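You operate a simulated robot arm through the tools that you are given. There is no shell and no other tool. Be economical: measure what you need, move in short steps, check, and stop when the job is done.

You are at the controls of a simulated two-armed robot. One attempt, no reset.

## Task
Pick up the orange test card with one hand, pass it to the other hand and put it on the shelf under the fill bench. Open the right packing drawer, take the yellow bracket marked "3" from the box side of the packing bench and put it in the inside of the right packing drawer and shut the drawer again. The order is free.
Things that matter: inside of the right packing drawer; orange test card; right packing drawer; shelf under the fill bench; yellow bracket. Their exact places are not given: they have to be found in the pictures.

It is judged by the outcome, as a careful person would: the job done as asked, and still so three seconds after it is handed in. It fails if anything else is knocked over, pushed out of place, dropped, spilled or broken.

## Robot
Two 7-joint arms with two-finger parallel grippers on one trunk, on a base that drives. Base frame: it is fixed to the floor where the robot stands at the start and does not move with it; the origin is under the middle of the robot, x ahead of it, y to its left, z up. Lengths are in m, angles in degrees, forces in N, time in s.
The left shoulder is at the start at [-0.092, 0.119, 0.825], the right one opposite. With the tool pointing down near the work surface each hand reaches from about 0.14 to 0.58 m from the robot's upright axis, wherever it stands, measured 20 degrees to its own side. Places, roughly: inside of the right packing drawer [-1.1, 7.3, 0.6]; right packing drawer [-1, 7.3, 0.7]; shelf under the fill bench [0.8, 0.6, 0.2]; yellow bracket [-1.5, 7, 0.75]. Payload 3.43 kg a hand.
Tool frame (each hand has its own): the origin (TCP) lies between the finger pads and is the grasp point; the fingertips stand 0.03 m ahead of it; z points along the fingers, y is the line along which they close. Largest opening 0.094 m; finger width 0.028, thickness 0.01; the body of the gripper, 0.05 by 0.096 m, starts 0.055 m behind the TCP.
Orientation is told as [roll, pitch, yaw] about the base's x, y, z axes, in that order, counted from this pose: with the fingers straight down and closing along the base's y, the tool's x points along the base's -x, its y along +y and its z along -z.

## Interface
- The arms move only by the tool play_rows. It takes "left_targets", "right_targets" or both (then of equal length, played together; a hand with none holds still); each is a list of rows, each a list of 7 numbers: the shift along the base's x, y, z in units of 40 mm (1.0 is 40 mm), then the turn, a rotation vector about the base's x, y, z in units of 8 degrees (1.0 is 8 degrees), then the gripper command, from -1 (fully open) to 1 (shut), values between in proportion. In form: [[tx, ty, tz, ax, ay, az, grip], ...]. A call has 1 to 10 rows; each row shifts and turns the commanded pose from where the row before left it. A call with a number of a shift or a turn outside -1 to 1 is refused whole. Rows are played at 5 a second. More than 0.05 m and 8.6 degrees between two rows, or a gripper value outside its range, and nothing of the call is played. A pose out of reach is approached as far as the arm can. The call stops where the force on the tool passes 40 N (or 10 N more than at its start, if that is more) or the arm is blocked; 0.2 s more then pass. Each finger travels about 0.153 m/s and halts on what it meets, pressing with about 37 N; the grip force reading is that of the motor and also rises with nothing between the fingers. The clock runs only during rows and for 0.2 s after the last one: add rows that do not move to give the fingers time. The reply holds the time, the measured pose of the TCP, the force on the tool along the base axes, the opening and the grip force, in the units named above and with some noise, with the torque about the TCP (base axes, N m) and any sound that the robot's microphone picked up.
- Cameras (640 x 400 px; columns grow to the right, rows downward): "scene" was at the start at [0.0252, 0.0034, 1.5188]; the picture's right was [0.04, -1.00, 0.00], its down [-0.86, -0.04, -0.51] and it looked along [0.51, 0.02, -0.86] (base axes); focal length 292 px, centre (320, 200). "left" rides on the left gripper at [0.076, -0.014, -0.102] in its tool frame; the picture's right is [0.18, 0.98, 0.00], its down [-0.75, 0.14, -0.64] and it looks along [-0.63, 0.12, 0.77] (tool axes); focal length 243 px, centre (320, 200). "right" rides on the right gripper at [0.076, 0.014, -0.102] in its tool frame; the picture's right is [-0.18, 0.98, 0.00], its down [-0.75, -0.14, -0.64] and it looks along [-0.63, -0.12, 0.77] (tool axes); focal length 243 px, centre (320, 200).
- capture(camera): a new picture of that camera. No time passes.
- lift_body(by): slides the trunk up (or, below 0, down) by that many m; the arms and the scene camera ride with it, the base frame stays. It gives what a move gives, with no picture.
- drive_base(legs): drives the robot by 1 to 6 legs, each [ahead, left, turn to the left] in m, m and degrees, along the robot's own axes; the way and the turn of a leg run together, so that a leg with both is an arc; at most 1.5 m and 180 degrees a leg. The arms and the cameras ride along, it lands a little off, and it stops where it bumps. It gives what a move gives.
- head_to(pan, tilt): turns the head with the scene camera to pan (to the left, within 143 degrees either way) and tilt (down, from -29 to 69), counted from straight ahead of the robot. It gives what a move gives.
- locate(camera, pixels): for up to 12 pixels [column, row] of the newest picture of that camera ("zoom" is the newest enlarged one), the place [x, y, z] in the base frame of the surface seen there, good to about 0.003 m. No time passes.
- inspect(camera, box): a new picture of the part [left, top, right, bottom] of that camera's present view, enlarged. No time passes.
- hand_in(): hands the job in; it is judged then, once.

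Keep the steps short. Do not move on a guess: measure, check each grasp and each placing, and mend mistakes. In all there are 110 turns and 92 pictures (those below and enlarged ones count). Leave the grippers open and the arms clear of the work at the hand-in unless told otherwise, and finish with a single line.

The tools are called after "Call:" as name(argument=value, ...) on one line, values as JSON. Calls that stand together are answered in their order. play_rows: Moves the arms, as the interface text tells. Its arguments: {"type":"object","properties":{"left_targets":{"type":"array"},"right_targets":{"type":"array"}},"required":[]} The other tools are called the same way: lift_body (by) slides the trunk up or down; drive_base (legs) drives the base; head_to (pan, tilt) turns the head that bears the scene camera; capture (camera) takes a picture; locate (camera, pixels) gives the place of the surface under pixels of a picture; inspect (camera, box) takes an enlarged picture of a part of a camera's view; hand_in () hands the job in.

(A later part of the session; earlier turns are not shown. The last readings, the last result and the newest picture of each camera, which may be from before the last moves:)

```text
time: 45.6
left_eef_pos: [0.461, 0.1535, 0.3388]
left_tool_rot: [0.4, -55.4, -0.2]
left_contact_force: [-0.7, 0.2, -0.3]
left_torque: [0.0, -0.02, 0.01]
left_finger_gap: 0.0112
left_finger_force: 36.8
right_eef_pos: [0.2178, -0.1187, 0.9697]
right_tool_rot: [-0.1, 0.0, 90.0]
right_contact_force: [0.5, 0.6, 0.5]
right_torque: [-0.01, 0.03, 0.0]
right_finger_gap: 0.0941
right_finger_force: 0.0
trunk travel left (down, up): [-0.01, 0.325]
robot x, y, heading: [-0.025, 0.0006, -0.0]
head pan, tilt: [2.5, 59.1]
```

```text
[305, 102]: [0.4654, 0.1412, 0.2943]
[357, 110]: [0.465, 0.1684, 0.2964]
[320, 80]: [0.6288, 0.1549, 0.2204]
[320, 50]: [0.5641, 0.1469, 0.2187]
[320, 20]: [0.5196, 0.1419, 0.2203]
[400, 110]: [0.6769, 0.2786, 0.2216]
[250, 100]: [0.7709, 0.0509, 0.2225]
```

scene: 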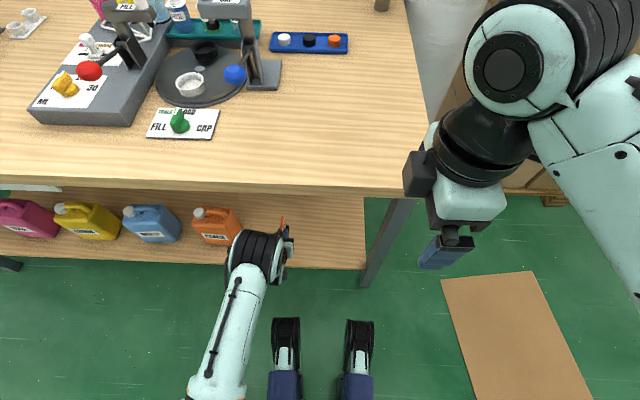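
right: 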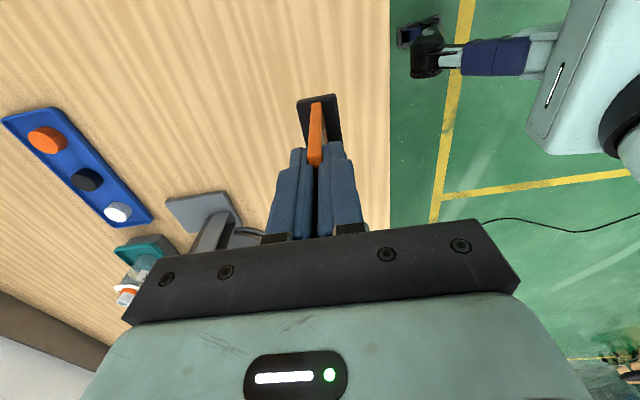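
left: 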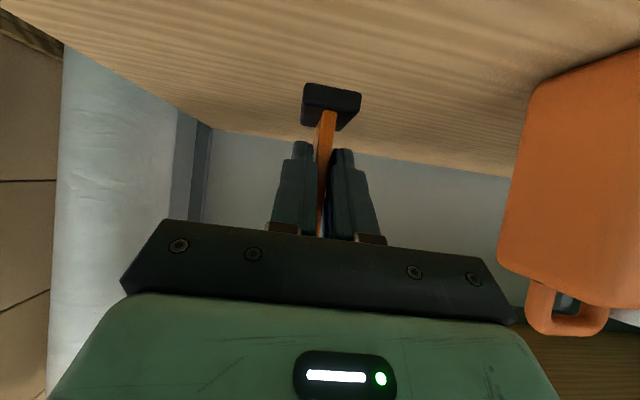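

Everything is clear. I'll lower about 6 cm until the foot is just at the shelf.

Call:
play_rows(left_targets=[[0, 0, -0.5, 0, 0, 0, 1], [0, 0, -0.5, 0, 0, 0, 1], [0, 0, -0.4, 0, 0, 0, 1], [0, 0, -0.12, 0, 0, 0, 1], [0, 0, -0.05, 0, 0, 0, 1], [0, 0, 0, 0, 0, 0, 1]])

Call:
inspect(camera="left", box=[250, 60, 410, 160])

Call:
locate(camera="zoom", pixels=[[230, 160], [420, 190], [320, 80], [320, 20]])

```text
time: 47.0
left_eef_pos: [0.4601, 0.1532, 0.2763]
left_tool_rot: [0.4, -55.5, -0.2]
left_contact_force: [0.2, 0.3, -0.6]
left_torque: [0.0, 0.01, 0.0]
left_finger_gap: 0.0111
left_finger_force: 37.0
right_eef_pos: [0.2162, -0.1184, 0.9714]
right_tool_rot: [0.0, 0.0, 90.0]
right_contact_force: [0.1, 0.0, -0.8]
right_torque: [0.0, 0.0, -0.01]
right_finger_gap: 0.0942
right_finger_force: 0.1
trunk travel left (down, up): [-0.01, 0.325]
robot x, y, heading: [-0.021, 0.0016, -0.0]
head pan, tilt: [2.5, 59.1]
```

```text
4.00 times, centred on (330, 110) of left
```

zoom: 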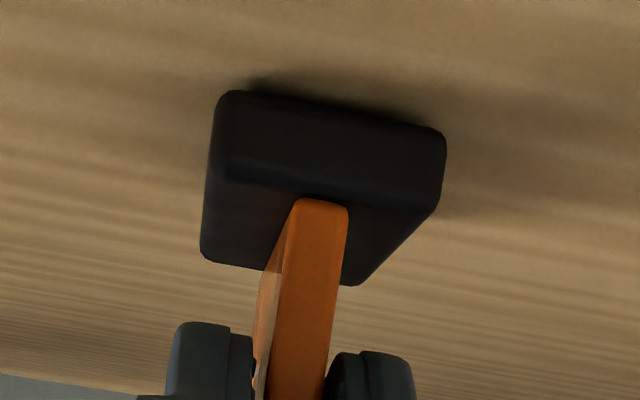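

```text
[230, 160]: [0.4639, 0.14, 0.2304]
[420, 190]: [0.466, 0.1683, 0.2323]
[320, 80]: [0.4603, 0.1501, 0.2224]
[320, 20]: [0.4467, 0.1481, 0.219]
```

The foot is just above the shelf. I'll lower in 2 mm steps, watching the force.

Call:
play_rows(left_targets=[[0, 0, -0.05, 0, 0, 0, 1], [0, 0, 0, 0, 0, 0, 1]])

Call:
play_rows(left_targets=[[0, 0, -0.05, 0, 0, 0, 1], [0, 0, 0, 0, 0, 0, 1]])

```text
time: 47.6
left_eef_pos: [0.4622, 0.155, 0.2733]
left_tool_rot: [0.3, -55.5, -0.2]
left_contact_force: [-0.3, -0.4, 4.0]
left_torque: [-0.05, 0.02, 0.02]
left_finger_gap: 0.0113
left_finger_force: 36.9
right_eef_pos: [0.2155, -0.1196, 0.9716]
right_tool_rot: [0.0, -0.1, 90.0]
right_contact_force: [0.7, -0.1, 0.2]
right_torque: [-0.01, -0.01, 0.01]
right_finger_gap: 0.0941
right_finger_force: 0.1
trunk travel left (down, up): [-0.01, 0.325]
robot x, y, heading: [-0.0243, 0.0015, -0.1]
head pan, tilt: [2.5, 59.1]
```

```text
time: 48.2
left_eef_pos: [0.4624, 0.1532, 0.2729]
left_tool_rot: [0.4, -56.0, -0.2]
left_contact_force: [-4.4, 0.9, 22.0]
left_torque: [-0.01, 0.14, 0.04]
left_finger_gap: 0.0108
left_finger_force: 36.8
right_eef_pos: [0.2161, -0.1189, 0.9717]
right_tool_rot: [0.0, -0.1, 90.0]
right_contact_force: [-0.4, -0.7, 0.2]
right_torque: [-0.02, 0.0, 0.03]
right_finger_gap: 0.094
right_finger_force: 0.0
trunk travel left (down, up): [-0.01, 0.325]
robot x, y, heading: [-0.0189, -0.0006, -0.2]
head pan, tilt: [2.5, 59.1]
```

It touches at 22 N. I'll ease up 1.5 mm, open slowly, then retract along the tool axis.

Call:
play_rows(left_targets=[[0, 0, 0.035, 0, 0, 0, 1], [0, 0, 0, 0, 0, 0, 0.8], [0, 0, 0, 0, 0, 0, 0.6], [0, 0, 0, 0, 0, 0, 0.4], [0, 0, 0, 0, 0, 0, 0], [0, 0, 0, 0, 0, 0, -0.5], [0, 0, 0, 0, 0, 0, -0.7], [0, 0, 0, 0, 0, 0, -0.7]])

Call:
capture(camera="left")

```text
time: 50.0
left_eef_pos: [0.4622, 0.153, 0.2735]
left_tool_rot: [0.4, -55.6, -0.2]
left_contact_force: [-0.2, 0.0, 0.2]
left_torque: [-0.01, 0.0, 0.02]
left_finger_gap: 0.0799
left_finger_force: 0.0
right_eef_pos: [0.2171, -0.1187, 0.9712]
right_tool_rot: [0.0, 0.0, 90.0]
right_contact_force: [0.9, -0.6, -0.3]
right_torque: [-0.02, 0.01, 0.01]
right_finger_gap: 0.094
right_finger_force: 0.1
trunk travel left (down, up): [-0.01, 0.325]
robot x, y, heading: [-0.0249, -0.0023, -0.1]
head pan, tilt: [2.5, 59.1]
```

```text
59 pictures are left
```

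left: 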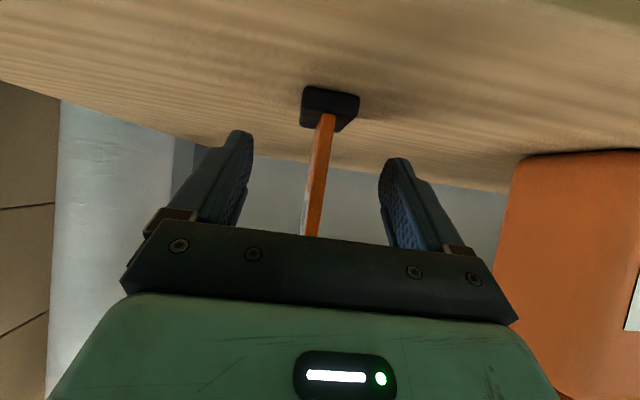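

The card stands free on the shelf. I'll retract along the tool axis and back away.

Call:
play_rows(left_targets=[[-0.5, 0, 0.34, 0, 0, 0, -0.7], [-0.7, 0, 0.48, 0, 0, 0, -0.7], [-0.7, 0, 0.48, 0, 0, 0, -0.7], [-0.7, 0, 0.3, 0, 0, 0, -0.7], [-0.5, 0, 0, 0, 0, 0, -1]])

Call:
drive_base(legs=[[-0.5, 0, 0]])

Call:
capture(camera="scene")

```text
time: 51.2
left_eef_pos: [0.3374, 0.153, 0.3352]
left_tool_rot: [0.5, -55.6, -0.2]
left_contact_force: [0.4, -0.3, -0.1]
left_torque: [0.03, 0.0, 0.02]
left_finger_gap: 0.0942
left_finger_force: 0.0
right_eef_pos: [0.2163, -0.1182, 0.971]
right_tool_rot: [-0.1, 0.1, 90.0]
right_contact_force: [0.9, 0.7, -0.3]
right_torque: [0.0, 0.01, -0.02]
right_finger_gap: 0.0939
right_finger_force: 0.2
trunk travel left (down, up): [-0.01, 0.325]
robot x, y, heading: [-0.0202, -0.0007, 0.3]
head pan, tilt: [2.5, 59.1]
```

```text
time: 54.2
left_eef_pos: [-0.1639, 0.1543, 0.3362]
left_tool_rot: [0.3, -55.5, -0.1]
left_contact_force: [-0.2, -0.2, -0.1]
left_torque: [0.0, -0.01, 0.02]
left_finger_gap: 0.0939
left_finger_force: 0.2
right_eef_pos: [-0.2869, -0.119, 0.971]
right_tool_rot: [-0.1, 0.0, 90.1]
right_contact_force: [0.0, 0.2, 0.6]
right_torque: [0.01, 0.0, 0.02]
right_finger_gap: 0.0941
right_finger_force: 0.1
trunk travel left (down, up): [-0.01, 0.325]
robot x, y, heading: [-0.5282, 0.0042, -0.3]
head pan, tilt: [2.5, 59.1]
```

```text
58 pictures are left
```

scene: 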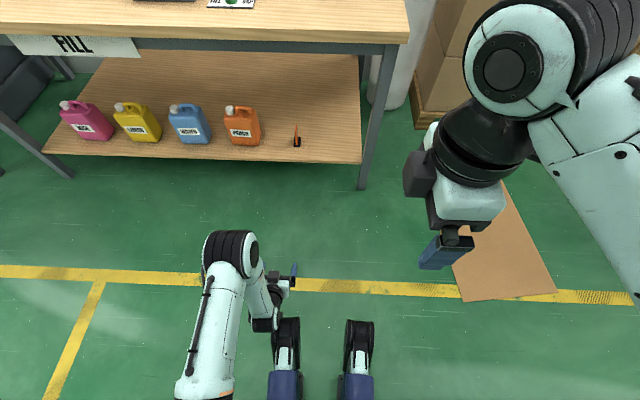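

The card stands upright on the shelf. I'll bring both arms back to neutral poses and raise the trunk, then look toward the packing bench.

Call:
play_rows(left_targets=[[0, 0.1, 0.6, 0, 0, 0, -1], [0, 0.1, 0.6, 0, 1, 0, -1], [0, 0, 0.6, 0, 1, 0, -1], [0, 0, 0.6, 0, 1, 0, -1], [0, 0, 0.6, 0, 1, 0, -1], [0, 0, 0.6, 0, 1, 0, -1], [0, 0, 0.6, 0, 1, 0, -1], [0, 0, 0.6, 0, 0.95, 0, -1], [0, 0, 0.6, 0, 0, 0, -1], [0, 0, 0.6, 0, 0, 0, -1]], right_targets=[[0, -0.1, 0, 0, 0, -1, -1], [0, -0.1, 0, 0, 0, -1, -1], [0, -0.1, 0, 0, 0, -1, -1], [0, -0.1, 0, 0, 0, -1, -1], [0, 0, 0, 0, 0, -1, -1], [0, 0, 0, 0, 0, -1, -1], [0, 0, -0.2, 0, 0, -1, -1], [0, 0, -0.2, 0, 0, -1, -1], [0, 0, -0.2, 0, 0, -1, -1], [0, 0, -0.2, 0, 0, -1, -1]])

Call:
lift_body(by=0.24)

Call:
play_rows(left_targets=[[-0.3, 0, 0.8, 0, 0, 0, -1], [-0.3, 0, 0.8, 0, 0, 0, -1], [-0.3, 0, 0.8, 0, 0, 0, -1]], right_targets=[[0, 0, -1, 0, 0, -0.8, -1], [0, 0, -1, 0, 0, -0.45, -1], [0, 0, -1, 0, 0, 0, -1]])

Call:
head_to(pan=100, tilt=10)

Call:
capture(camera="scene")

```text
time: 56.4
left_eef_pos: [-0.1646, 0.161, 0.5776]
left_tool_rot: [0.3, 0.2, 0.0]
left_contact_force: [0.2, -0.6, -0.4]
left_torque: [0.02, -0.03, -0.03]
left_finger_gap: 0.0939
left_finger_force: 0.1
right_eef_pos: [-0.2863, -0.1341, 0.9404]
right_tool_rot: [0.1, 0.0, 9.9]
right_contact_force: [-0.8, 0.2, 0.0]
right_torque: [-0.02, -0.04, 0.02]
right_finger_gap: 0.0941
right_finger_force: 0.1
trunk travel left (down, up): [-0.01, 0.325]
robot x, y, heading: [-0.5231, -0.0034, 0.3]
head pan, tilt: [2.5, 59.1]
```

```text
time: 58.9
left_eef_pos: [-0.1653, 0.1618, 0.817]
left_tool_rot: [0.2, 0.1, -0.1]
left_contact_force: [0.8, 0.5, 0.2]
left_torque: [0.01, -0.03, -0.01]
left_finger_gap: 0.0938
left_finger_force: 0.2
right_eef_pos: [-0.2853, -0.1341, 1.1794]
right_tool_rot: [0.0, 0.0, 10.1]
right_contact_force: [-0.5, 0.0, 0.0]
right_torque: [0.02, 0.03, 0.0]
right_finger_gap: 0.094
right_finger_force: 0.0
trunk travel left (down, up): [-0.25, 0.085]
robot x, y, heading: [-0.5263, 0.0036, -0.0]
head pan, tilt: [2.5, 59.1]
```

```text
time: 59.7
left_eef_pos: [-0.2019, 0.1618, 0.9104]
left_tool_rot: [0.3, 0.1, -0.1]
left_contact_force: [0.6, -0.1, 0.1]
left_torque: [0.0, -0.01, 0.02]
left_finger_gap: 0.094
left_finger_force: 0.1
right_eef_pos: [-0.2864, -0.1366, 1.0591]
right_tool_rot: [0.0, 0.0, 0.0]
right_contact_force: [0.4, 0.2, 0.2]
right_torque: [0.01, 0.0, 0.0]
right_finger_gap: 0.0937
right_finger_force: 0.0
trunk travel left (down, up): [-0.25, 0.085]
robot x, y, heading: [-0.524, 0.0039, -0.2]
head pan, tilt: [2.5, 59.1]
```

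```text
time: 61.4
left_eef_pos: [-0.2019, 0.1622, 0.9089]
left_tool_rot: [0.2, 0.3, 0.0]
left_contact_force: [-1.0, 0.3, -0.9]
left_torque: [-0.01, -0.02, -0.01]
left_finger_gap: 0.094
left_finger_force: 0.1
right_eef_pos: [-0.2863, -0.1371, 1.0592]
right_tool_rot: [0.0, 0.0, -0.1]
right_contact_force: [0.1, 0.6, -0.2]
right_torque: [0.03, -0.02, 0.02]
right_finger_gap: 0.0944
right_finger_force: 0.1
trunk travel left (down, up): [-0.25, 0.085]
robot x, y, heading: [-0.5267, 0.0028, 0.2]
head pan, tilt: [100.0, 10.0]
```

```text
57 pictures are left
```

scene: 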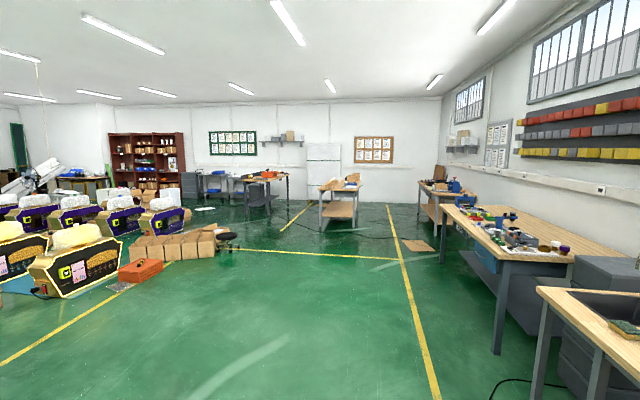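

I see a bench with brown boxes near (340,195). I'll measure it and the aisle.

Call:
inspect(camera="scene", box=[260, 150, 420, 250])

Call:
locate(camera="zoom", pixels=[[240, 150], [400, 150], [240, 300], [400, 300], [280, 130], [370, 125], [320, 160], [620, 380], [320, 380], [60, 120]])

```text
4.00 times, centred on (340, 200) of scene
```

zoom: 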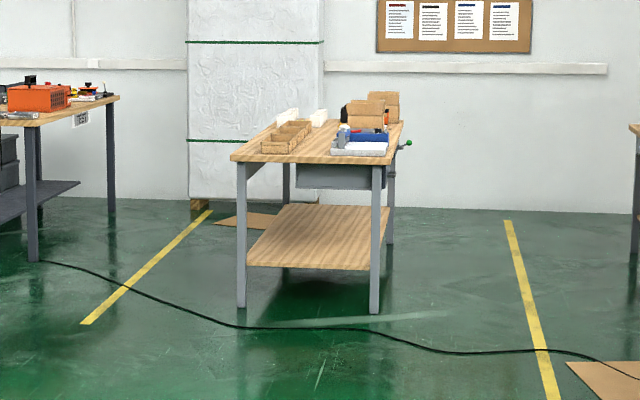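

```text
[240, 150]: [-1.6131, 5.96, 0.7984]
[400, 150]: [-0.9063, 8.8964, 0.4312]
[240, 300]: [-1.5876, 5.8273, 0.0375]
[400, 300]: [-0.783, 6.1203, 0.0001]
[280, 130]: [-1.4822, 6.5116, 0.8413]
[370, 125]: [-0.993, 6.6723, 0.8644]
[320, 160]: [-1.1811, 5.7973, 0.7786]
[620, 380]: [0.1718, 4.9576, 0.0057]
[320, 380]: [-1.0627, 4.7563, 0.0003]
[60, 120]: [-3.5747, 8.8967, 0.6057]
```

I'll measure the obstacles on both sides of the aisle before driving.

Call:
locate(camera="scene", pixels=[[535, 395], [540, 290], [495, 350], [441, 258], [463, 240], [420, 225], [425, 245], [235, 240], [215, 250], [140, 275], [378, 225], [430, 380]])

```text
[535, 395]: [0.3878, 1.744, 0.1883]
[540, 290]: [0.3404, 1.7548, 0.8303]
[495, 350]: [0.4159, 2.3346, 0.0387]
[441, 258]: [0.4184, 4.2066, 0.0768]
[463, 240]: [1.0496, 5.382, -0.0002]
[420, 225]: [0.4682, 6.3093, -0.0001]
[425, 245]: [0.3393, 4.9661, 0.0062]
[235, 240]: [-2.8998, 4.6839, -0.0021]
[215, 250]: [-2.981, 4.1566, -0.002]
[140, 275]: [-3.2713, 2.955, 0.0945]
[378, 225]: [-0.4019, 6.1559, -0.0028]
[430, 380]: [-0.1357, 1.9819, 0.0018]
```

The aisle is clear between x -2.9 and 0.33. I'll turn left, drive up along x about -0.33 to y about 7, then face the bench's drawer side.

Call:
drive_base(legs=[[0, 0, 90], [1.5, -0.1, 0], [1.5, -0.1, 0], [1.5, 0, 0], [1.0, 0, 0]])

Call:
head_to(pan=25, tilt=25)

Call:
capture(camera="scene")

```text
refused: leg 2 is longer than a leg can be; nothing moved
```

```text
time: 62.9
left_eef_pos: [-0.2006, 0.1617, 0.9097]
left_tool_rot: [0.2, 0.0, -0.1]
left_contact_force: [0.4, 0.8, -0.1]
left_torque: [0.02, 0.01, 0.01]
left_finger_gap: 0.094
left_finger_force: 0.0
right_eef_pos: [-0.2868, -0.137, 1.0595]
right_tool_rot: [-0.1, -0.1, -0.1]
right_contact_force: [-0.6, -0.9, -0.4]
right_torque: [-0.01, 0.03, -0.02]
right_finger_gap: 0.0938
right_finger_force: 0.0
trunk travel left (down, up): [-0.25, 0.085]
robot x, y, heading: [-0.5258, -0.0018, -0.2]
head pan, tilt: [25.0, 25.0]
```

```text
55 pictures are left
```

scene: 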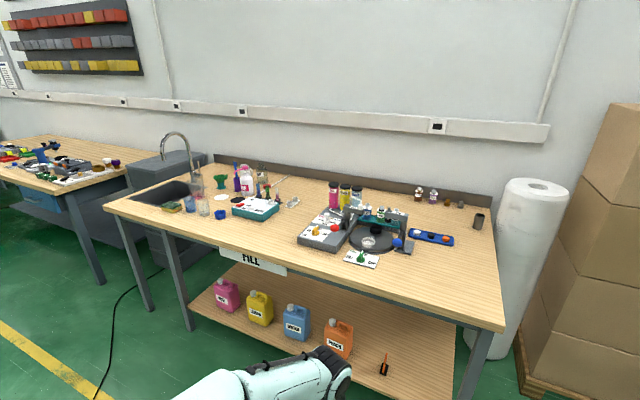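

The drive was refused because the leg was too long. I'll retry with shorter legs; the card still stands fine at (384,365).

Call:
drive_base(legs=[[0, 0, 90], [1.45, -0.1, 0], [1.45, -0.1, 0], [1.5, 0, 0], [0.9, 0, 0]])

Call:
head_to(pan=35, tilt=28)

Call:
capture(camera="scene")

```text
time: 92.4
left_eef_pos: [-0.4561, 5.6858, 0.9094]
left_tool_rot: [0.2, 0.1, 88.0]
left_contact_force: [-0.7, 0.2, -0.4]
left_torque: [0.03, 0.0, 0.0]
left_finger_gap: 0.0939
left_finger_force: 0.1
right_eef_pos: [-0.1616, 5.5891, 1.0601]
right_tool_rot: [0.0, 0.0, 88.0]
right_contact_force: [-0.4, -0.3, 0.0]
right_torque: [-0.01, 0.04, 0.02]
right_finger_gap: 0.0938
right_finger_force: 0.1
trunk travel left (down, up): [-0.25, 0.085]
robot x, y, heading: [-0.3071, 5.3564, 88.1]
head pan, tilt: [25.0, 25.0]
```

```text
time: 93.1
left_eef_pos: [-0.4568, 5.6848, 0.9094]
left_tool_rot: [0.1, 0.2, 88.0]
left_contact_force: [-1.0, 0.6, 0.6]
left_torque: [0.01, 0.04, 0.01]
left_finger_gap: 0.0938
left_finger_force: 0.1
right_eef_pos: [-0.1601, 5.5902, 1.0592]
right_tool_rot: [0.0, 0.0, 88.1]
right_contact_force: [0.2, 0.6, -0.1]
right_torque: [-0.02, 0.02, 0.0]
right_finger_gap: 0.0941
right_finger_force: 0.0
trunk travel left (down, up): [-0.25, 0.085]
robot x, y, heading: [-0.3062, 5.3565, 88.3]
head pan, tilt: [35.0, 28.0]
```

```text
54 pictures are left
```

scene: 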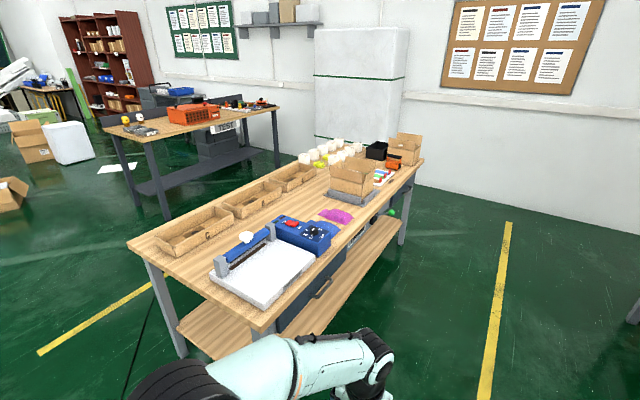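

I see open boxes along the far side, a sealer and drawers on the near side. I'll go on to y about 7 and face the bench.

Call:
drive_base(legs=[[1.4, 0, 0], [0.1, 0, 0], [0, 0, 92]])

Call:
head_to(pan=0, tilt=45)

Call:
capture(camera="scene")

```text
time: 104.6
left_eef_pos: [-0.5861, 6.6491, 0.9098]
left_tool_rot: [0.2, 0.1, -177.9]
left_contact_force: [0.3, 0.3, 0.1]
left_torque: [0.0, -0.02, 0.01]
left_finger_gap: 0.0938
left_finger_force: 0.0
right_eef_pos: [-0.5122, 6.9507, 1.0588]
right_tool_rot: [0.0, 0.0, -177.9]
right_contact_force: [0.5, -0.3, -0.5]
right_torque: [-0.02, -0.01, 0.0]
right_finger_gap: 0.094
right_finger_force: 0.1
trunk travel left (down, up): [-0.25, 0.085]
robot x, y, heading: [-0.2674, 6.8231, -177.7]
head pan, tilt: [35.0, 28.0]
```

```text
time: 105.6
left_eef_pos: [-0.5852, 6.6485, 0.9096]
left_tool_rot: [0.2, 0.1, -178.0]
left_contact_force: [0.9, 0.6, -0.5]
left_torque: [0.0, 0.0, -0.01]
left_finger_gap: 0.0941
left_finger_force: 0.1
right_eef_pos: [-0.5101, 6.9499, 1.0595]
right_tool_rot: [0.0, 0.0, -177.9]
right_contact_force: [0.4, -0.6, -0.4]
right_torque: [0.0, 0.0, -0.03]
right_finger_gap: 0.0939
right_finger_force: 0.0
trunk travel left (down, up): [-0.25, 0.085]
robot x, y, heading: [-0.2668, 6.8223, -177.7]
head pan, tilt: [0.0, 45.0]
```

```text
53 pictures are left
```

scene: 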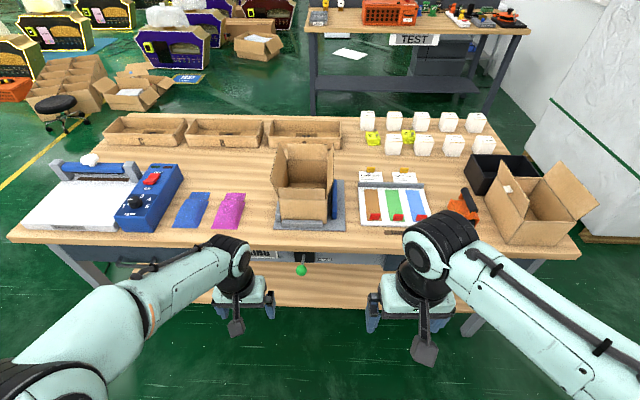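

I see two yellow items at (372,138) and (407,137) among white blocks. I'll enlarge them.

Call:
inspect(camera="scene", box=[340, 100, 500, 200])

Call:
locate(camera="scene", pixels=[[372, 138], [407, 137], [367, 120], [393, 150], [575, 250], [10, 240], [350, 242], [305, 150], [225, 135], [300, 272], [394, 205], [462, 205]])

```text
4.00 times, centred on (420, 150) of scene
```

zoom: 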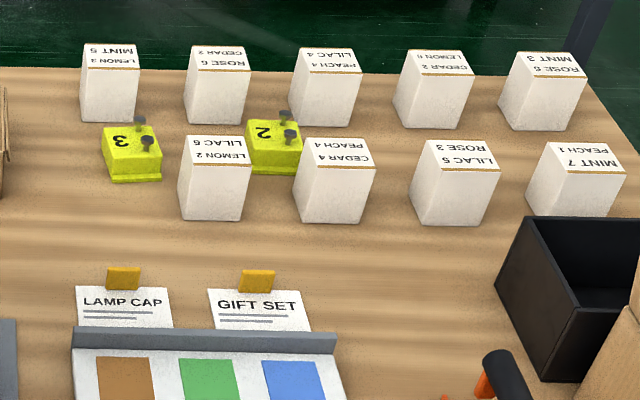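

```text
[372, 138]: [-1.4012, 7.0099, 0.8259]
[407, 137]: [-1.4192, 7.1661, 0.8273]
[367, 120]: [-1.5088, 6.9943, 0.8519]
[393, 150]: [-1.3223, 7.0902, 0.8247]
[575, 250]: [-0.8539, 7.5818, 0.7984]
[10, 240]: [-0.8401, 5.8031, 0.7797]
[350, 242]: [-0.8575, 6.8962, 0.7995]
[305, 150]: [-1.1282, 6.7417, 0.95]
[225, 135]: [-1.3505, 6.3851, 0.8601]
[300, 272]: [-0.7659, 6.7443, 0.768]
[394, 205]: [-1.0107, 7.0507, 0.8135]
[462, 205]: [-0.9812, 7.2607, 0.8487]
```

Bracket "3" is at (-1.40, 7.01), which needs the far side. I'll open the drawer first, so I need a look at its front; I'll try the right wrist camera and the head tilted down.

Call:
drive_base(legs=[[-0.2, -0.45, 0]])

Call:
head_to(pan=0, tilt=50)

Call:
capture(camera="scene")

Call:
capture(camera="right")

```text
time: 110.1
left_eef_pos: [-0.3987, 7.1019, 0.9102]
left_tool_rot: [0.2, 0.1, -178.2]
left_contact_force: [0.0, 0.2, 0.4]
left_torque: [0.0, -0.01, 0.01]
left_finger_gap: 0.0939
left_finger_force: 0.1
right_eef_pos: [-0.3237, 7.4028, 1.0598]
right_tool_rot: [0.0, -0.1, -178.1]
right_contact_force: [1.0, -0.1, 0.2]
right_torque: [0.0, 0.03, 0.01]
right_finger_gap: 0.094
right_finger_force: 0.1
trunk travel left (down, up): [-0.25, 0.085]
robot x, y, heading: [-0.0771, 7.2724, -178.3]
head pan, tilt: [0.0, 45.0]
```

```text
time: 110.7
left_eef_pos: [-0.3991, 7.1012, 0.91]
left_tool_rot: [0.2, 0.1, -178.2]
left_contact_force: [0.0, 0.9, 0.4]
left_torque: [-0.02, -0.01, 0.02]
left_finger_gap: 0.094
left_finger_force: 0.0
right_eef_pos: [-0.3232, 7.4032, 1.0597]
right_tool_rot: [-0.1, 0.0, -178.1]
right_contact_force: [-0.2, 0.5, -0.3]
right_torque: [0.02, 0.0, 0.04]
right_finger_gap: 0.0939
right_finger_force: 0.0
trunk travel left (down, up): [-0.25, 0.085]
robot x, y, heading: [-0.0823, 7.275, -178.0]
head pan, tilt: [0.0, 50.0]
```

```text
51 pictures are left
```

scene: 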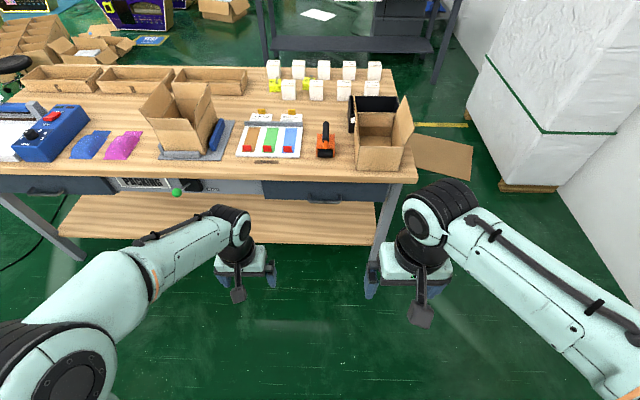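

```text
50 pictures are left
```

right: 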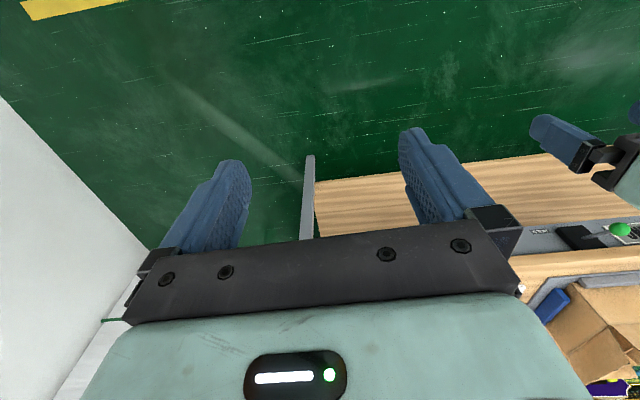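

The right drawer with its handle is at (320,195). I'll enlarge and measure.

Call:
inspect(camera="scene", box=[240, 150, 400, 250])

Call:
locate(camera="zoom", pixels=[[260, 190], [400, 190], [330, 205], [270, 200], [385, 198], [300, 150], [110, 140], [530, 140], [110, 180], [530, 200], [330, 185], [450, 170]])

```text
4.00 times, centred on (320, 200) of scene
```

zoom: 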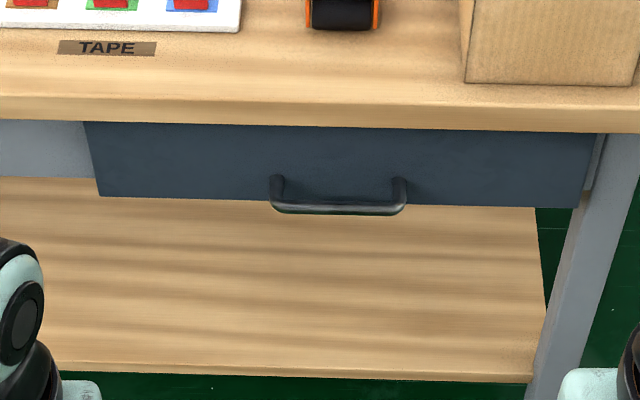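

```text
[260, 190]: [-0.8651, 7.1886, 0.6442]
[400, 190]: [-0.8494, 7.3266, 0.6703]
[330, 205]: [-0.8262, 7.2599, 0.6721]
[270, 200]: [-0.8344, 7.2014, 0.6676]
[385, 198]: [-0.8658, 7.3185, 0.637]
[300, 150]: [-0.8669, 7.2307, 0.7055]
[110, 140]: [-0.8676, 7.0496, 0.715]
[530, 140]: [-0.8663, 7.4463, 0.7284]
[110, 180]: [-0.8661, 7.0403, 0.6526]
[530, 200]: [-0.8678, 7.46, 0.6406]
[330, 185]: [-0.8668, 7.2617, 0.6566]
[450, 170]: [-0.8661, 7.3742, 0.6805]
```

The drawer face is at x -0.867, y 7.04–7.47. The handle bar is at x -0.83, y 7.20–7.32, z 0.67. I'll shape the right hand for the bar: yaw 90, then pitch forward so it closes vertically.

Call:
play_rows(right_targets=[[0, 0, -0.5, 0, 0, 1, -1], [0, 0, -0.5, 0, 0, 1, -1], [0, 0, -0.5, 0, 0, 1, -1], [0, 0, -0.5, 0, 0, 1, -1], [0, 0, -0.5, 0, 0, 1, -1], [0, 0, -0.5, 0, 0, 1, -1], [0, 0, -0.5, 0, 0, 1, -1], [0, 0, -0.5, 0, 0, 1, -1], [0, 0, -0.5, 0, 0, 1, -1], [0, 0, -0.5, 0, 0, 1, -1]])

Call:
play_rows(right_targets=[[-0.2, 0, -0.3, 0, 0, 1, -1], [-0.2, 0, -0.3, 0, 1, 0, -1], [-0.2, 0, -0.3, 0, 1, 0, -1], [-0.2, 0, -0.3, 0, 1, 0, -1], [-0.2, 0, -0.3, 0, 1, 0, -1], [-0.2, 0, -0.3, 0, 1, 0, -1], [-0.2, 0, 0, 0, 1, 0, -1], [-0.2, 0, 0, 0, 1, 0, -1], [0, 0, 0, 0, 0.5, 0, -1], [0, 0, 0, 0, 0, 0, -1]])

Call:
capture(camera="scene")

Call:
capture(camera="right")

```text
time: 112.9
left_eef_pos: [-0.3991, 7.1023, 0.9093]
left_tool_rot: [0.2, 0.1, -178.2]
left_contact_force: [-0.2, 0.5, -0.1]
left_torque: [-0.04, -0.01, 0.0]
left_finger_gap: 0.094
left_finger_force: 0.0
right_eef_pos: [-0.3248, 7.4029, 0.8588]
right_tool_rot: [-0.1, 0.0, -98.0]
right_contact_force: [0.6, 0.3, -0.3]
right_torque: [0.05, 0.0, 0.01]
right_finger_gap: 0.0939
right_finger_force: 0.0
trunk travel left (down, up): [-0.25, 0.085]
robot x, y, heading: [-0.0782, 7.2723, -177.9]
head pan, tilt: [0.0, 50.0]
```

```text
time: 115.1
left_eef_pos: [-0.3989, 7.1019, 0.9092]
left_tool_rot: [0.2, 0.2, -178.1]
left_contact_force: [-0.5, -0.3, -0.7]
left_torque: [0.02, 0.01, -0.02]
left_finger_gap: 0.0937
left_finger_force: 0.1
right_eef_pos: [-0.418, 7.3946, 0.7797]
right_tool_rot: [-58.5, 0.1, -89.6]
right_contact_force: [0.0, 0.0, -0.3]
right_torque: [0.0, -0.03, 0.03]
right_finger_gap: 0.094
right_finger_force: 0.0
right hand out of reach, approached as far as the arm can: row 5, 6, 7, 8, 9
trunk travel left (down, up): [-0.25, 0.085]
robot x, y, heading: [-0.0765, 7.2749, -177.9]
head pan, tilt: [0.0, 50.0]
```

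```text
48 pictures are left
```

scene: 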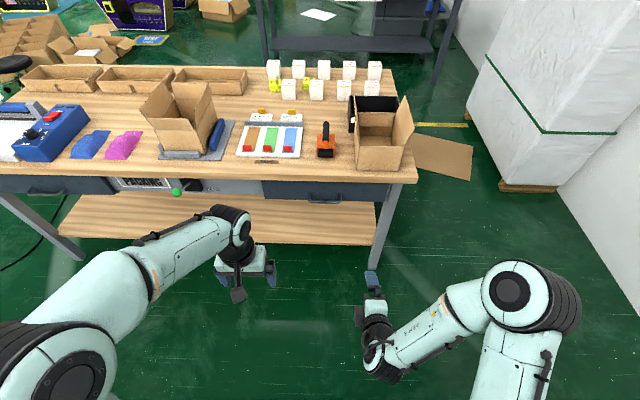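

```text
47 pictures are left
```

right: 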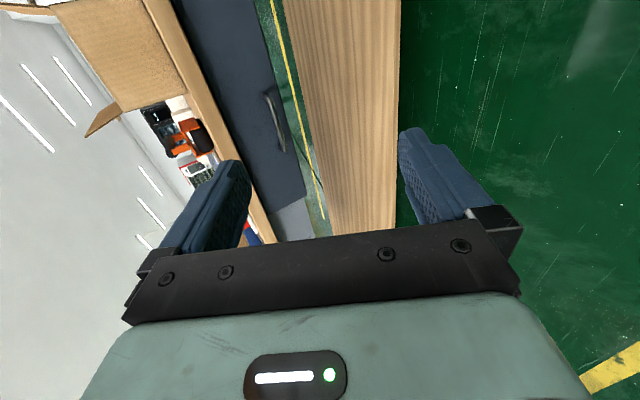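

The hand now points at the drawer, 30° below level. I'll drive so it lines up with the handle.

Call:
drive_base(legs=[[0.25, 0.135, -1.5]])

Call:
play_rows(right_targets=[[-0.3, 0, -0.6, 0, 0.1, 0, -1], [-0.3, 0, -0.6, 0, 0, 0, -1], [-0.2, 0, -0.4, 0, 0, 0, -1], [0, 0, 0, 0, 0, 0, -1]])

Call:
capture(camera="right")

Call:
capture(camera="scene")

```text
time: 117.1
left_eef_pos: [-0.6516, 6.9731, 0.9096]
left_tool_rot: [0.1, 0.1, -179.9]
left_contact_force: [0.6, 0.0, -0.8]
left_torque: [-0.01, -0.03, 0.01]
left_finger_gap: 0.094
left_finger_force: 0.0
right_eef_pos: [-0.6628, 7.2656, 0.7792]
right_tool_rot: [-58.5, 0.1, -91.3]
right_contact_force: [-0.7, 0.8, -0.3]
right_torque: [0.02, -0.03, 0.02]
right_finger_gap: 0.094
right_finger_force: 0.1
trunk travel left (down, up): [-0.25, 0.085]
robot x, y, heading: [-0.3334, 7.1378, -179.7]
head pan, tilt: [0.0, 50.0]
```

```text
time: 118.1
left_eef_pos: [-0.652, 6.9731, 0.9093]
left_tool_rot: [0.2, 0.2, -179.9]
left_contact_force: [-0.8, 0.1, 0.2]
left_torque: [0.0, 0.0, -0.02]
left_finger_gap: 0.094
left_finger_force: 0.1
right_eef_pos: [-0.6929, 7.2672, 0.7746]
right_tool_rot: [-59.1, 0.2, -91.4]
right_contact_force: [1.3, 0.0, 0.5]
right_torque: [-0.03, 0.01, 0.02]
right_finger_gap: 0.0939
right_finger_force: 0.0
right hand out of reach, approached as far as the arm can: row 1, 2, 3
trunk travel left (down, up): [-0.25, 0.085]
robot x, y, heading: [-0.3271, 7.1339, -179.9]
head pan, tilt: [0.0, 50.0]
```

```text
46 pictures are left
```

right: 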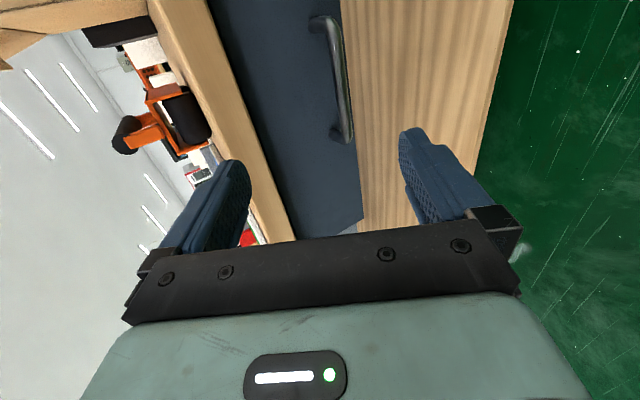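

```text
45 pictures are left
```

scene: 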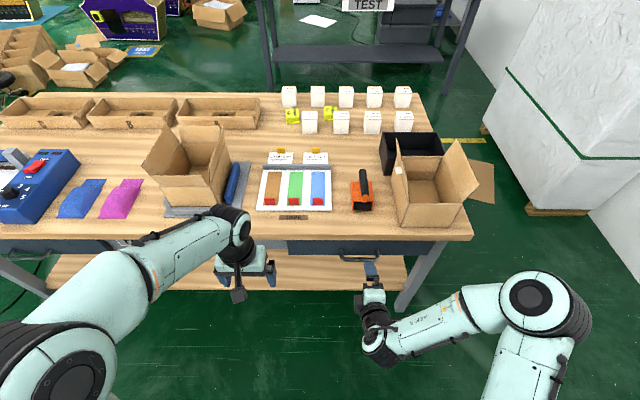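

The arm can't lower further in this posture, so I'll lower the trunk 0.105 m to bring the hand level with the bar.

Call:
lift_body(by=-0.1)

Call:
capture(camera="right")

Call:
locate(camera="right", pixels=[[340, 50], [340, 100], [348, 120], [300, 80], [400, 80], [310, 180]])

```text
time: 119.4
left_eef_pos: [-0.6521, 6.9733, 0.8106]
left_tool_rot: [0.2, 0.1, -179.9]
left_contact_force: [0.1, -0.2, -0.1]
left_torque: [0.01, 0.02, -0.04]
left_finger_gap: 0.0938
left_finger_force: 0.1
right_eef_pos: [-0.6942, 7.2656, 0.6739]
right_tool_rot: [-59.1, 0.2, -91.4]
right_contact_force: [-0.1, -0.5, 0.2]
right_torque: [-0.01, 0.0, -0.01]
right_finger_gap: 0.094
right_finger_force: 0.0
trunk travel left (down, up): [-0.15, 0.185]
robot x, y, heading: [-0.3266, 7.1345, -179.9]
head pan, tilt: [0.0, 50.0]
```

```text
44 pictures are left
```

right: 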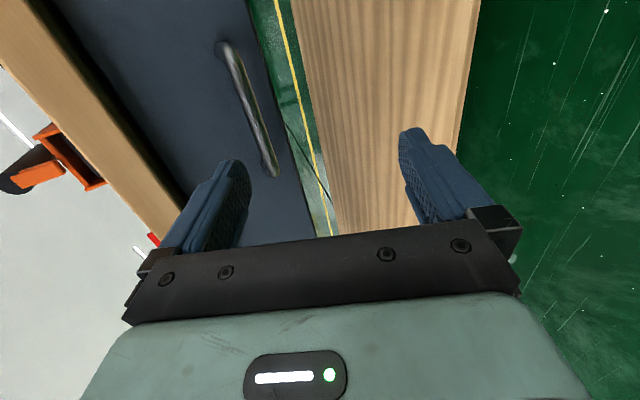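

```text
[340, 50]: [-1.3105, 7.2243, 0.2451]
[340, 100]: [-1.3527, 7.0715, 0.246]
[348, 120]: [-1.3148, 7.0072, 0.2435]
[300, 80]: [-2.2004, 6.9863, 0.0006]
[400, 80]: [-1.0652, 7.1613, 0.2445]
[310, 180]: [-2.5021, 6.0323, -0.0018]
```

The bar is in view. To keep the upper fingertip off the drawer face, I'll level the hand to nearly horizontal.

Call:
play_rows(right_targets=[[0, 0, 0, 0, 1, 0, -1], [0, 0, 0, 0, 1, 0, -1], [0, 0, 0, 0, 1, 0, -1], [0, 0, 0, 0, 0.5, 0.15, -1], [0, 0, 0, 0, 0, 0, -1]])

Call:
capture(camera="right")

```text
time: 120.6
left_eef_pos: [-0.6517, 6.9726, 0.8094]
left_tool_rot: [0.2, 0.0, -180.0]
left_contact_force: [0.3, -0.8, 0.3]
left_torque: [0.0, 0.04, 0.02]
left_finger_gap: 0.0942
left_finger_force: 0.1
right_eef_pos: [-0.6908, 7.2548, 0.7116]
right_tool_rot: [-66.1, 0.0, -91.7]
right_contact_force: [0.3, 0.0, -0.4]
right_torque: [-0.01, 0.01, -0.02]
right_finger_gap: 0.094
right_finger_force: 0.1
right hand out of reach, approached as far as the arm can: row 1, 2, 3, 4
trunk travel left (down, up): [-0.15, 0.185]
robot x, y, heading: [-0.3265, 7.1343, -180.0]
head pan, tilt: [0.0, 50.0]
```

```text
43 pictures are left
```

right: 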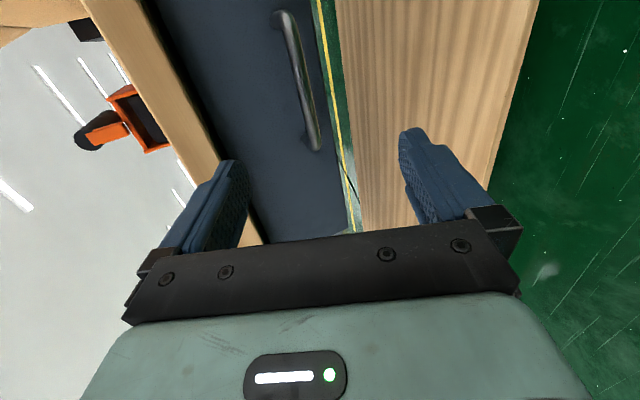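

A joint limit ties pitch to height here. I'll drive back 0.15 m and extend the arm forward to loosen the posture.

Call:
drive_base(legs=[[-0.15, 0, 0]])

Call:
play_rows(right_targets=[[-0.7, 0, 0, 0, 0, 0, -1], [-0.7, 0, 0, 0, 0.3, 0, -1], [-0.7, 0, -0.3, 0, 0.5, 0, -1], [-0.7, 0, -0.3, 0, 0.5, 0, -1], [-0.5, 0, -0.3, 0, 0.5, 0, -1], [0, 0, 0, 0, 0.3, 0, -1]])

Call:
capture(camera="right")

```text
time: 122.0
left_eef_pos: [-0.5005, 6.9738, 0.8097]
left_tool_rot: [0.3, 0.0, -179.7]
left_contact_force: [1.0, -0.2, 0.1]
left_torque: [0.0, 0.01, -0.01]
left_finger_gap: 0.0938
left_finger_force: 0.0
right_eef_pos: [-0.5408, 7.2538, 0.7118]
right_tool_rot: [-66.1, 0.1, -91.5]
right_contact_force: [0.0, 0.2, 0.1]
right_torque: [0.0, 0.0, -0.01]
right_finger_gap: 0.0939
right_finger_force: 0.2
trunk travel left (down, up): [-0.15, 0.185]
robot x, y, heading: [-0.1795, 7.1352, -179.8]
head pan, tilt: [0.0, 50.0]
```

```text
time: 123.4
left_eef_pos: [-0.5009, 6.9716, 0.8102]
left_tool_rot: [0.1, 0.1, -179.8]
left_contact_force: [-0.2, -1.0, -0.1]
left_torque: [0.02, 0.05, 0.0]
left_finger_gap: 0.094
left_finger_force: 0.1
right_eef_pos: [-0.6068, 7.2468, 0.7236]
right_tool_rot: [-72.4, 0.2, -92.5]
right_contact_force: [-1.0, -0.6, 0.0]
right_torque: [0.0, 0.04, -0.03]
right_finger_gap: 0.0939
right_finger_force: 0.0
right hand out of reach, approached as far as the arm can: row 2, 3, 4, 5, 6
trunk travel left (down, up): [-0.15, 0.185]
robot x, y, heading: [-0.1777, 7.1334, -179.3]
head pan, tilt: [0.0, 50.0]
```

```text
42 pictures are left
```

right: 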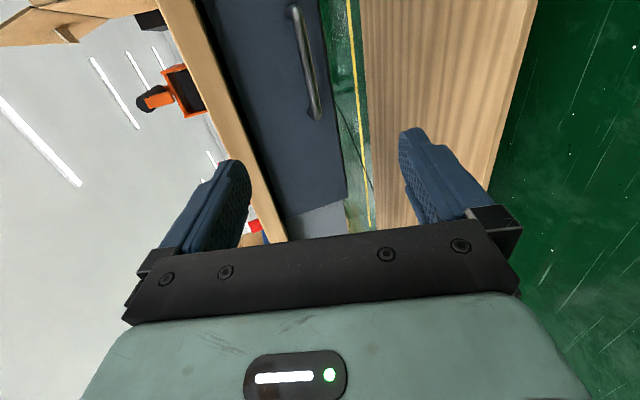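

The hand is now 18° below level at z 0.724. I'll measure the bar from here, then lower the trunk to match.

Call:
locate(camera="right", pixels=[[295, 15], [302, 40], [307, 65], [312, 90], [316, 112], [280, 80], [262, 40]])

Call:
lift_body(by=-0.05)

```text
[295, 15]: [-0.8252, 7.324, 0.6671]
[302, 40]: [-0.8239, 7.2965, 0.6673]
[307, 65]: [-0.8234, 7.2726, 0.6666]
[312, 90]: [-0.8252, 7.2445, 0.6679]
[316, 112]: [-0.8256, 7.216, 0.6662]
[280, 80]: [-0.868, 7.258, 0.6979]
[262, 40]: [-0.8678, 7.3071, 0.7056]
```

```text
time: 124.3
left_eef_pos: [-0.5004, 6.9733, 0.7595]
left_tool_rot: [0.2, 0.1, -179.7]
left_contact_force: [-0.5, -0.8, 0.0]
left_torque: [0.0, -0.02, 0.0]
left_finger_gap: 0.0939
left_finger_force: 0.1
right_eef_pos: [-0.6073, 7.248, 0.6711]
right_tool_rot: [-72.6, 0.2, -92.4]
right_contact_force: [0.1, -0.3, -0.4]
right_torque: [-0.02, -0.01, 0.0]
right_finger_gap: 0.0939
right_finger_force: 0.2
trunk travel left (down, up): [-0.1, 0.235]
robot x, y, heading: [-0.1763, 7.1335, -179.6]
head pan, tilt: [0.0, 50.0]
```

The bar's centre is about (-0.829, 7.27, 0.666). I'll half-close the fingers and drive forward 0.2 m, so the bar sits between the tips.

Call:
play_rows(right_targets=[[0, 0, 0, 0, 0, 0, -0.5], [0, 0, 0, 0, 0, 0, 0], [0, 0, 0, 0, 0, 0, 0]])

Call:
drive_base(legs=[[0.17, 0, 0]])

Call:
capture(camera="right")

```text
time: 125.1
left_eef_pos: [-0.5017, 6.9736, 0.7603]
left_tool_rot: [0.2, 0.1, -179.6]
left_contact_force: [-0.1, 0.0, -0.3]
left_torque: [-0.01, -0.01, -0.01]
left_finger_gap: 0.0942
left_finger_force: 0.1
right_eef_pos: [-0.6077, 7.2467, 0.6714]
right_tool_rot: [-72.5, 0.2, -92.3]
right_contact_force: [-0.3, -0.3, -0.3]
right_torque: [-0.01, 0.01, 0.0]
right_finger_gap: 0.0467
right_finger_force: 0.1
trunk travel left (down, up): [-0.1, 0.235]
robot x, y, heading: [-0.1738, 7.1373, -179.5]
head pan, tilt: [0.0, 50.0]
```

```text
time: 126.6
left_eef_pos: [-0.6702, 6.9704, 0.7599]
left_tool_rot: [0.2, 0.1, -179.6]
left_contact_force: [-0.8, -0.8, -0.2]
left_torque: [0.02, 0.0, 0.01]
left_finger_gap: 0.0941
left_finger_force: 0.2
right_eef_pos: [-0.7763, 7.2453, 0.6718]
right_tool_rot: [-72.5, 0.2, -92.3]
right_contact_force: [0.2, 0.5, -0.6]
right_torque: [0.01, 0.02, -0.03]
right_finger_gap: 0.0471
right_finger_force: 0.1
trunk travel left (down, up): [-0.1, 0.235]
robot x, y, heading: [-0.3446, 7.1371, -179.4]
head pan, tilt: [0.0, 50.0]
```

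```text
41 pictures are left
```

right: 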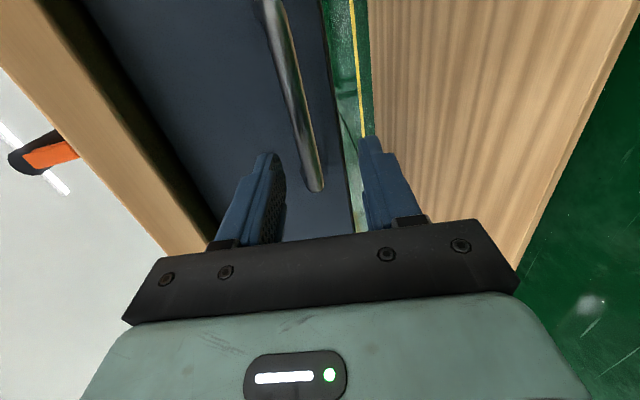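

The bar lies between the fingers. I'll go forward another 0.042 m.

Call:
drive_base(legs=[[0.042, 0, 0]])

Call:
capture(camera="right")

```text
time: 127.5
left_eef_pos: [-0.7111, 6.9705, 0.7588]
left_tool_rot: [0.3, 0.1, -179.7]
left_contact_force: [-0.5, -0.9, -0.2]
left_torque: [0.01, -0.01, -0.04]
left_finger_gap: 0.0941
left_finger_force: 0.0
right_eef_pos: [-0.8171, 7.2457, 0.6721]
right_tool_rot: [-72.4, 0.2, -92.4]
right_contact_force: [0.3, 0.2, -0.8]
right_torque: [-0.01, -0.01, 0.0]
right_finger_gap: 0.047
right_finger_force: 0.0
trunk travel left (down, up): [-0.1, 0.235]
robot x, y, heading: [-0.3855, 7.1368, -179.5]
head pan, tilt: [0.0, 50.0]
```

```text
40 pictures are left
```

right: 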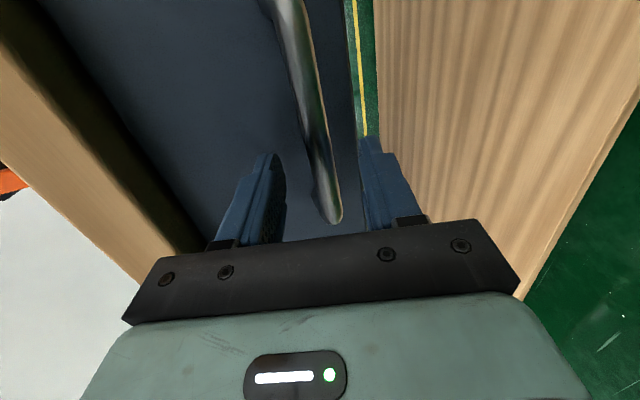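

The bar is between the pads, so I'll close.

Call:
play_rows(right_targets=[[0, 0, 0, 0, 0, 0, 0.4], [0, 0, 0, 0, 0, 0, 0.8], [0, 0, 0, 0, 0, 0, 1], [0, 0, 0, 0, 0, 0, 1]])

```text
time: 128.5
left_eef_pos: [-0.7118, 6.9717, 0.7594]
left_tool_rot: [0.1, 0.1, -179.7]
left_contact_force: [-0.8, -0.7, -1.6]
left_torque: [-0.01, 0.01, 0.02]
left_finger_gap: 0.0941
left_finger_force: 0.0
right_eef_pos: [-0.8153, 7.245, 0.6699]
right_tool_rot: [-72.1, 0.3, -92.3]
right_contact_force: [6.2, -1.0, -15.1]
right_torque: [1.14, -0.27, 0.54]
right_finger_gap: 0.0137
right_finger_force: 45.4
trunk travel left (down, up): [-0.1, 0.235]
robot x, y, heading: [-0.3873, 7.1355, -179.7]
head pan, tilt: [0.0, 50.0]
```

The bar is gripped (gap 13.7 mm). I'll pull by driving straight back 0.1 m and check.

Call:
drive_base(legs=[[-0.1, 0, 0]])

Call:
capture(camera="scene")

```text
time: 129.6
left_eef_pos: [-0.6125, 6.9724, 0.7585]
left_tool_rot: [0.3, 0.1, -179.6]
left_contact_force: [-0.9, 0.0, 0.8]
left_torque: [-0.01, 0.0, 0.01]
left_finger_gap: 0.0938
left_finger_force: 0.1
right_eef_pos: [-0.717, 7.2473, 0.6694]
right_tool_rot: [-72.1, 0.2, -92.3]
right_contact_force: [-1.0, -5.5, -25.9]
right_torque: [1.15, -0.37, 0.13]
right_finger_gap: 0.0137
right_finger_force: 44.7
trunk travel left (down, up): [-0.1, 0.235]
robot x, y, heading: [-0.2877, 7.1359, -179.7]
head pan, tilt: [0.0, 50.0]
```

```text
39 pictures are left
```

scene: 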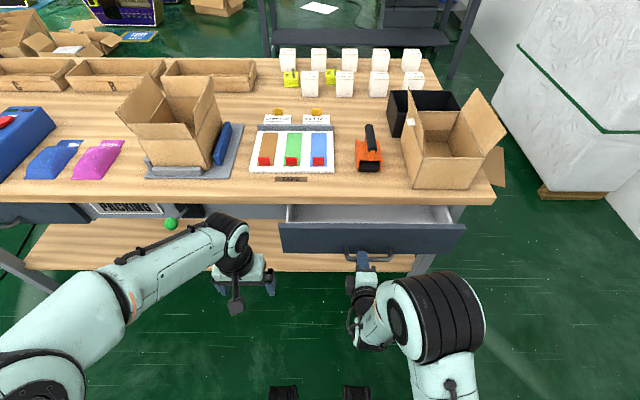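

It opens smoothly. I'll pull another 0.14 m.

Call:
drive_base(legs=[[-0.14, 0, 0]])

Call:
play_rows(right_targets=[[0, 0, 0, 0, 0, 0, 0.6], [0, 0, 0, 0, 0, 0, 0.2], [0, 0, 0, 0, 0, 0, 0], [0, 0, 0, 0, 0, 0, 0]])

Call:
drive_base(legs=[[-0.12, 0, 0]])

Call:
capture(camera="scene")

```text
time: 130.9
left_eef_pos: [-0.4749, 6.9719, 0.7585]
left_tool_rot: [0.1, 0.1, -179.6]
left_contact_force: [0.7, -0.9, 0.6]
left_torque: [0.01, 0.0, 0.02]
left_finger_gap: 0.0939
left_finger_force: 0.0
right_eef_pos: [-0.5791, 7.2464, 0.6706]
right_tool_rot: [-71.9, 0.4, -92.2]
right_contact_force: [-0.9, -5.4, -8.3]
right_torque: [1.12, -0.12, 0.49]
right_finger_gap: 0.0137
right_finger_force: 44.5
trunk travel left (down, up): [-0.1, 0.235]
robot x, y, heading: [-0.1522, 7.1372, -179.9]
head pan, tilt: [0.0, 50.0]
```

```text
time: 131.9
left_eef_pos: [-0.4746, 6.9726, 0.7602]
left_tool_rot: [0.2, 0.1, -179.6]
left_contact_force: [-0.4, 0.3, -0.4]
left_torque: [-0.01, 0.02, 0.0]
left_finger_gap: 0.0941
left_finger_force: 0.0
right_eef_pos: [-0.5802, 7.246, 0.6713]
right_tool_rot: [-72.0, 0.1, -92.1]
right_contact_force: [-0.3, -0.3, 1.9]
right_torque: [0.0, -0.01, -0.01]
right_finger_gap: 0.0472
right_finger_force: 0.2
trunk travel left (down, up): [-0.1, 0.235]
robot x, y, heading: [-0.1509, 7.1376, -179.4]
head pan, tilt: [0.0, 50.0]
```

```text
time: 133.2
left_eef_pos: [-0.3548, 6.9741, 0.7597]
left_tool_rot: [0.2, 0.0, -179.6]
left_contact_force: [0.6, -0.2, -0.1]
left_torque: [-0.01, 0.0, 0.01]
left_finger_gap: 0.0941
left_finger_force: 0.1
right_eef_pos: [-0.4589, 7.2469, 0.6714]
right_tool_rot: [-72.0, 0.2, -92.1]
right_contact_force: [-0.4, 0.5, 0.0]
right_torque: [0.0, 0.0, 0.01]
right_finger_gap: 0.0472
right_finger_force: 0.0
trunk travel left (down, up): [-0.1, 0.235]
robot x, y, heading: [-0.0301, 7.1353, -179.4]
head pan, tilt: [0.0, 50.0]
```

```text
38 pictures are left
```

scene: 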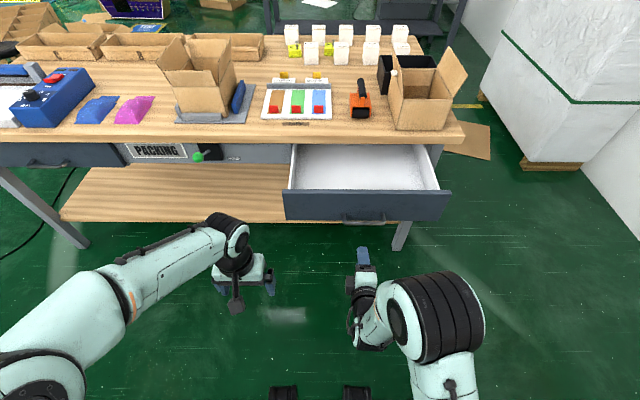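

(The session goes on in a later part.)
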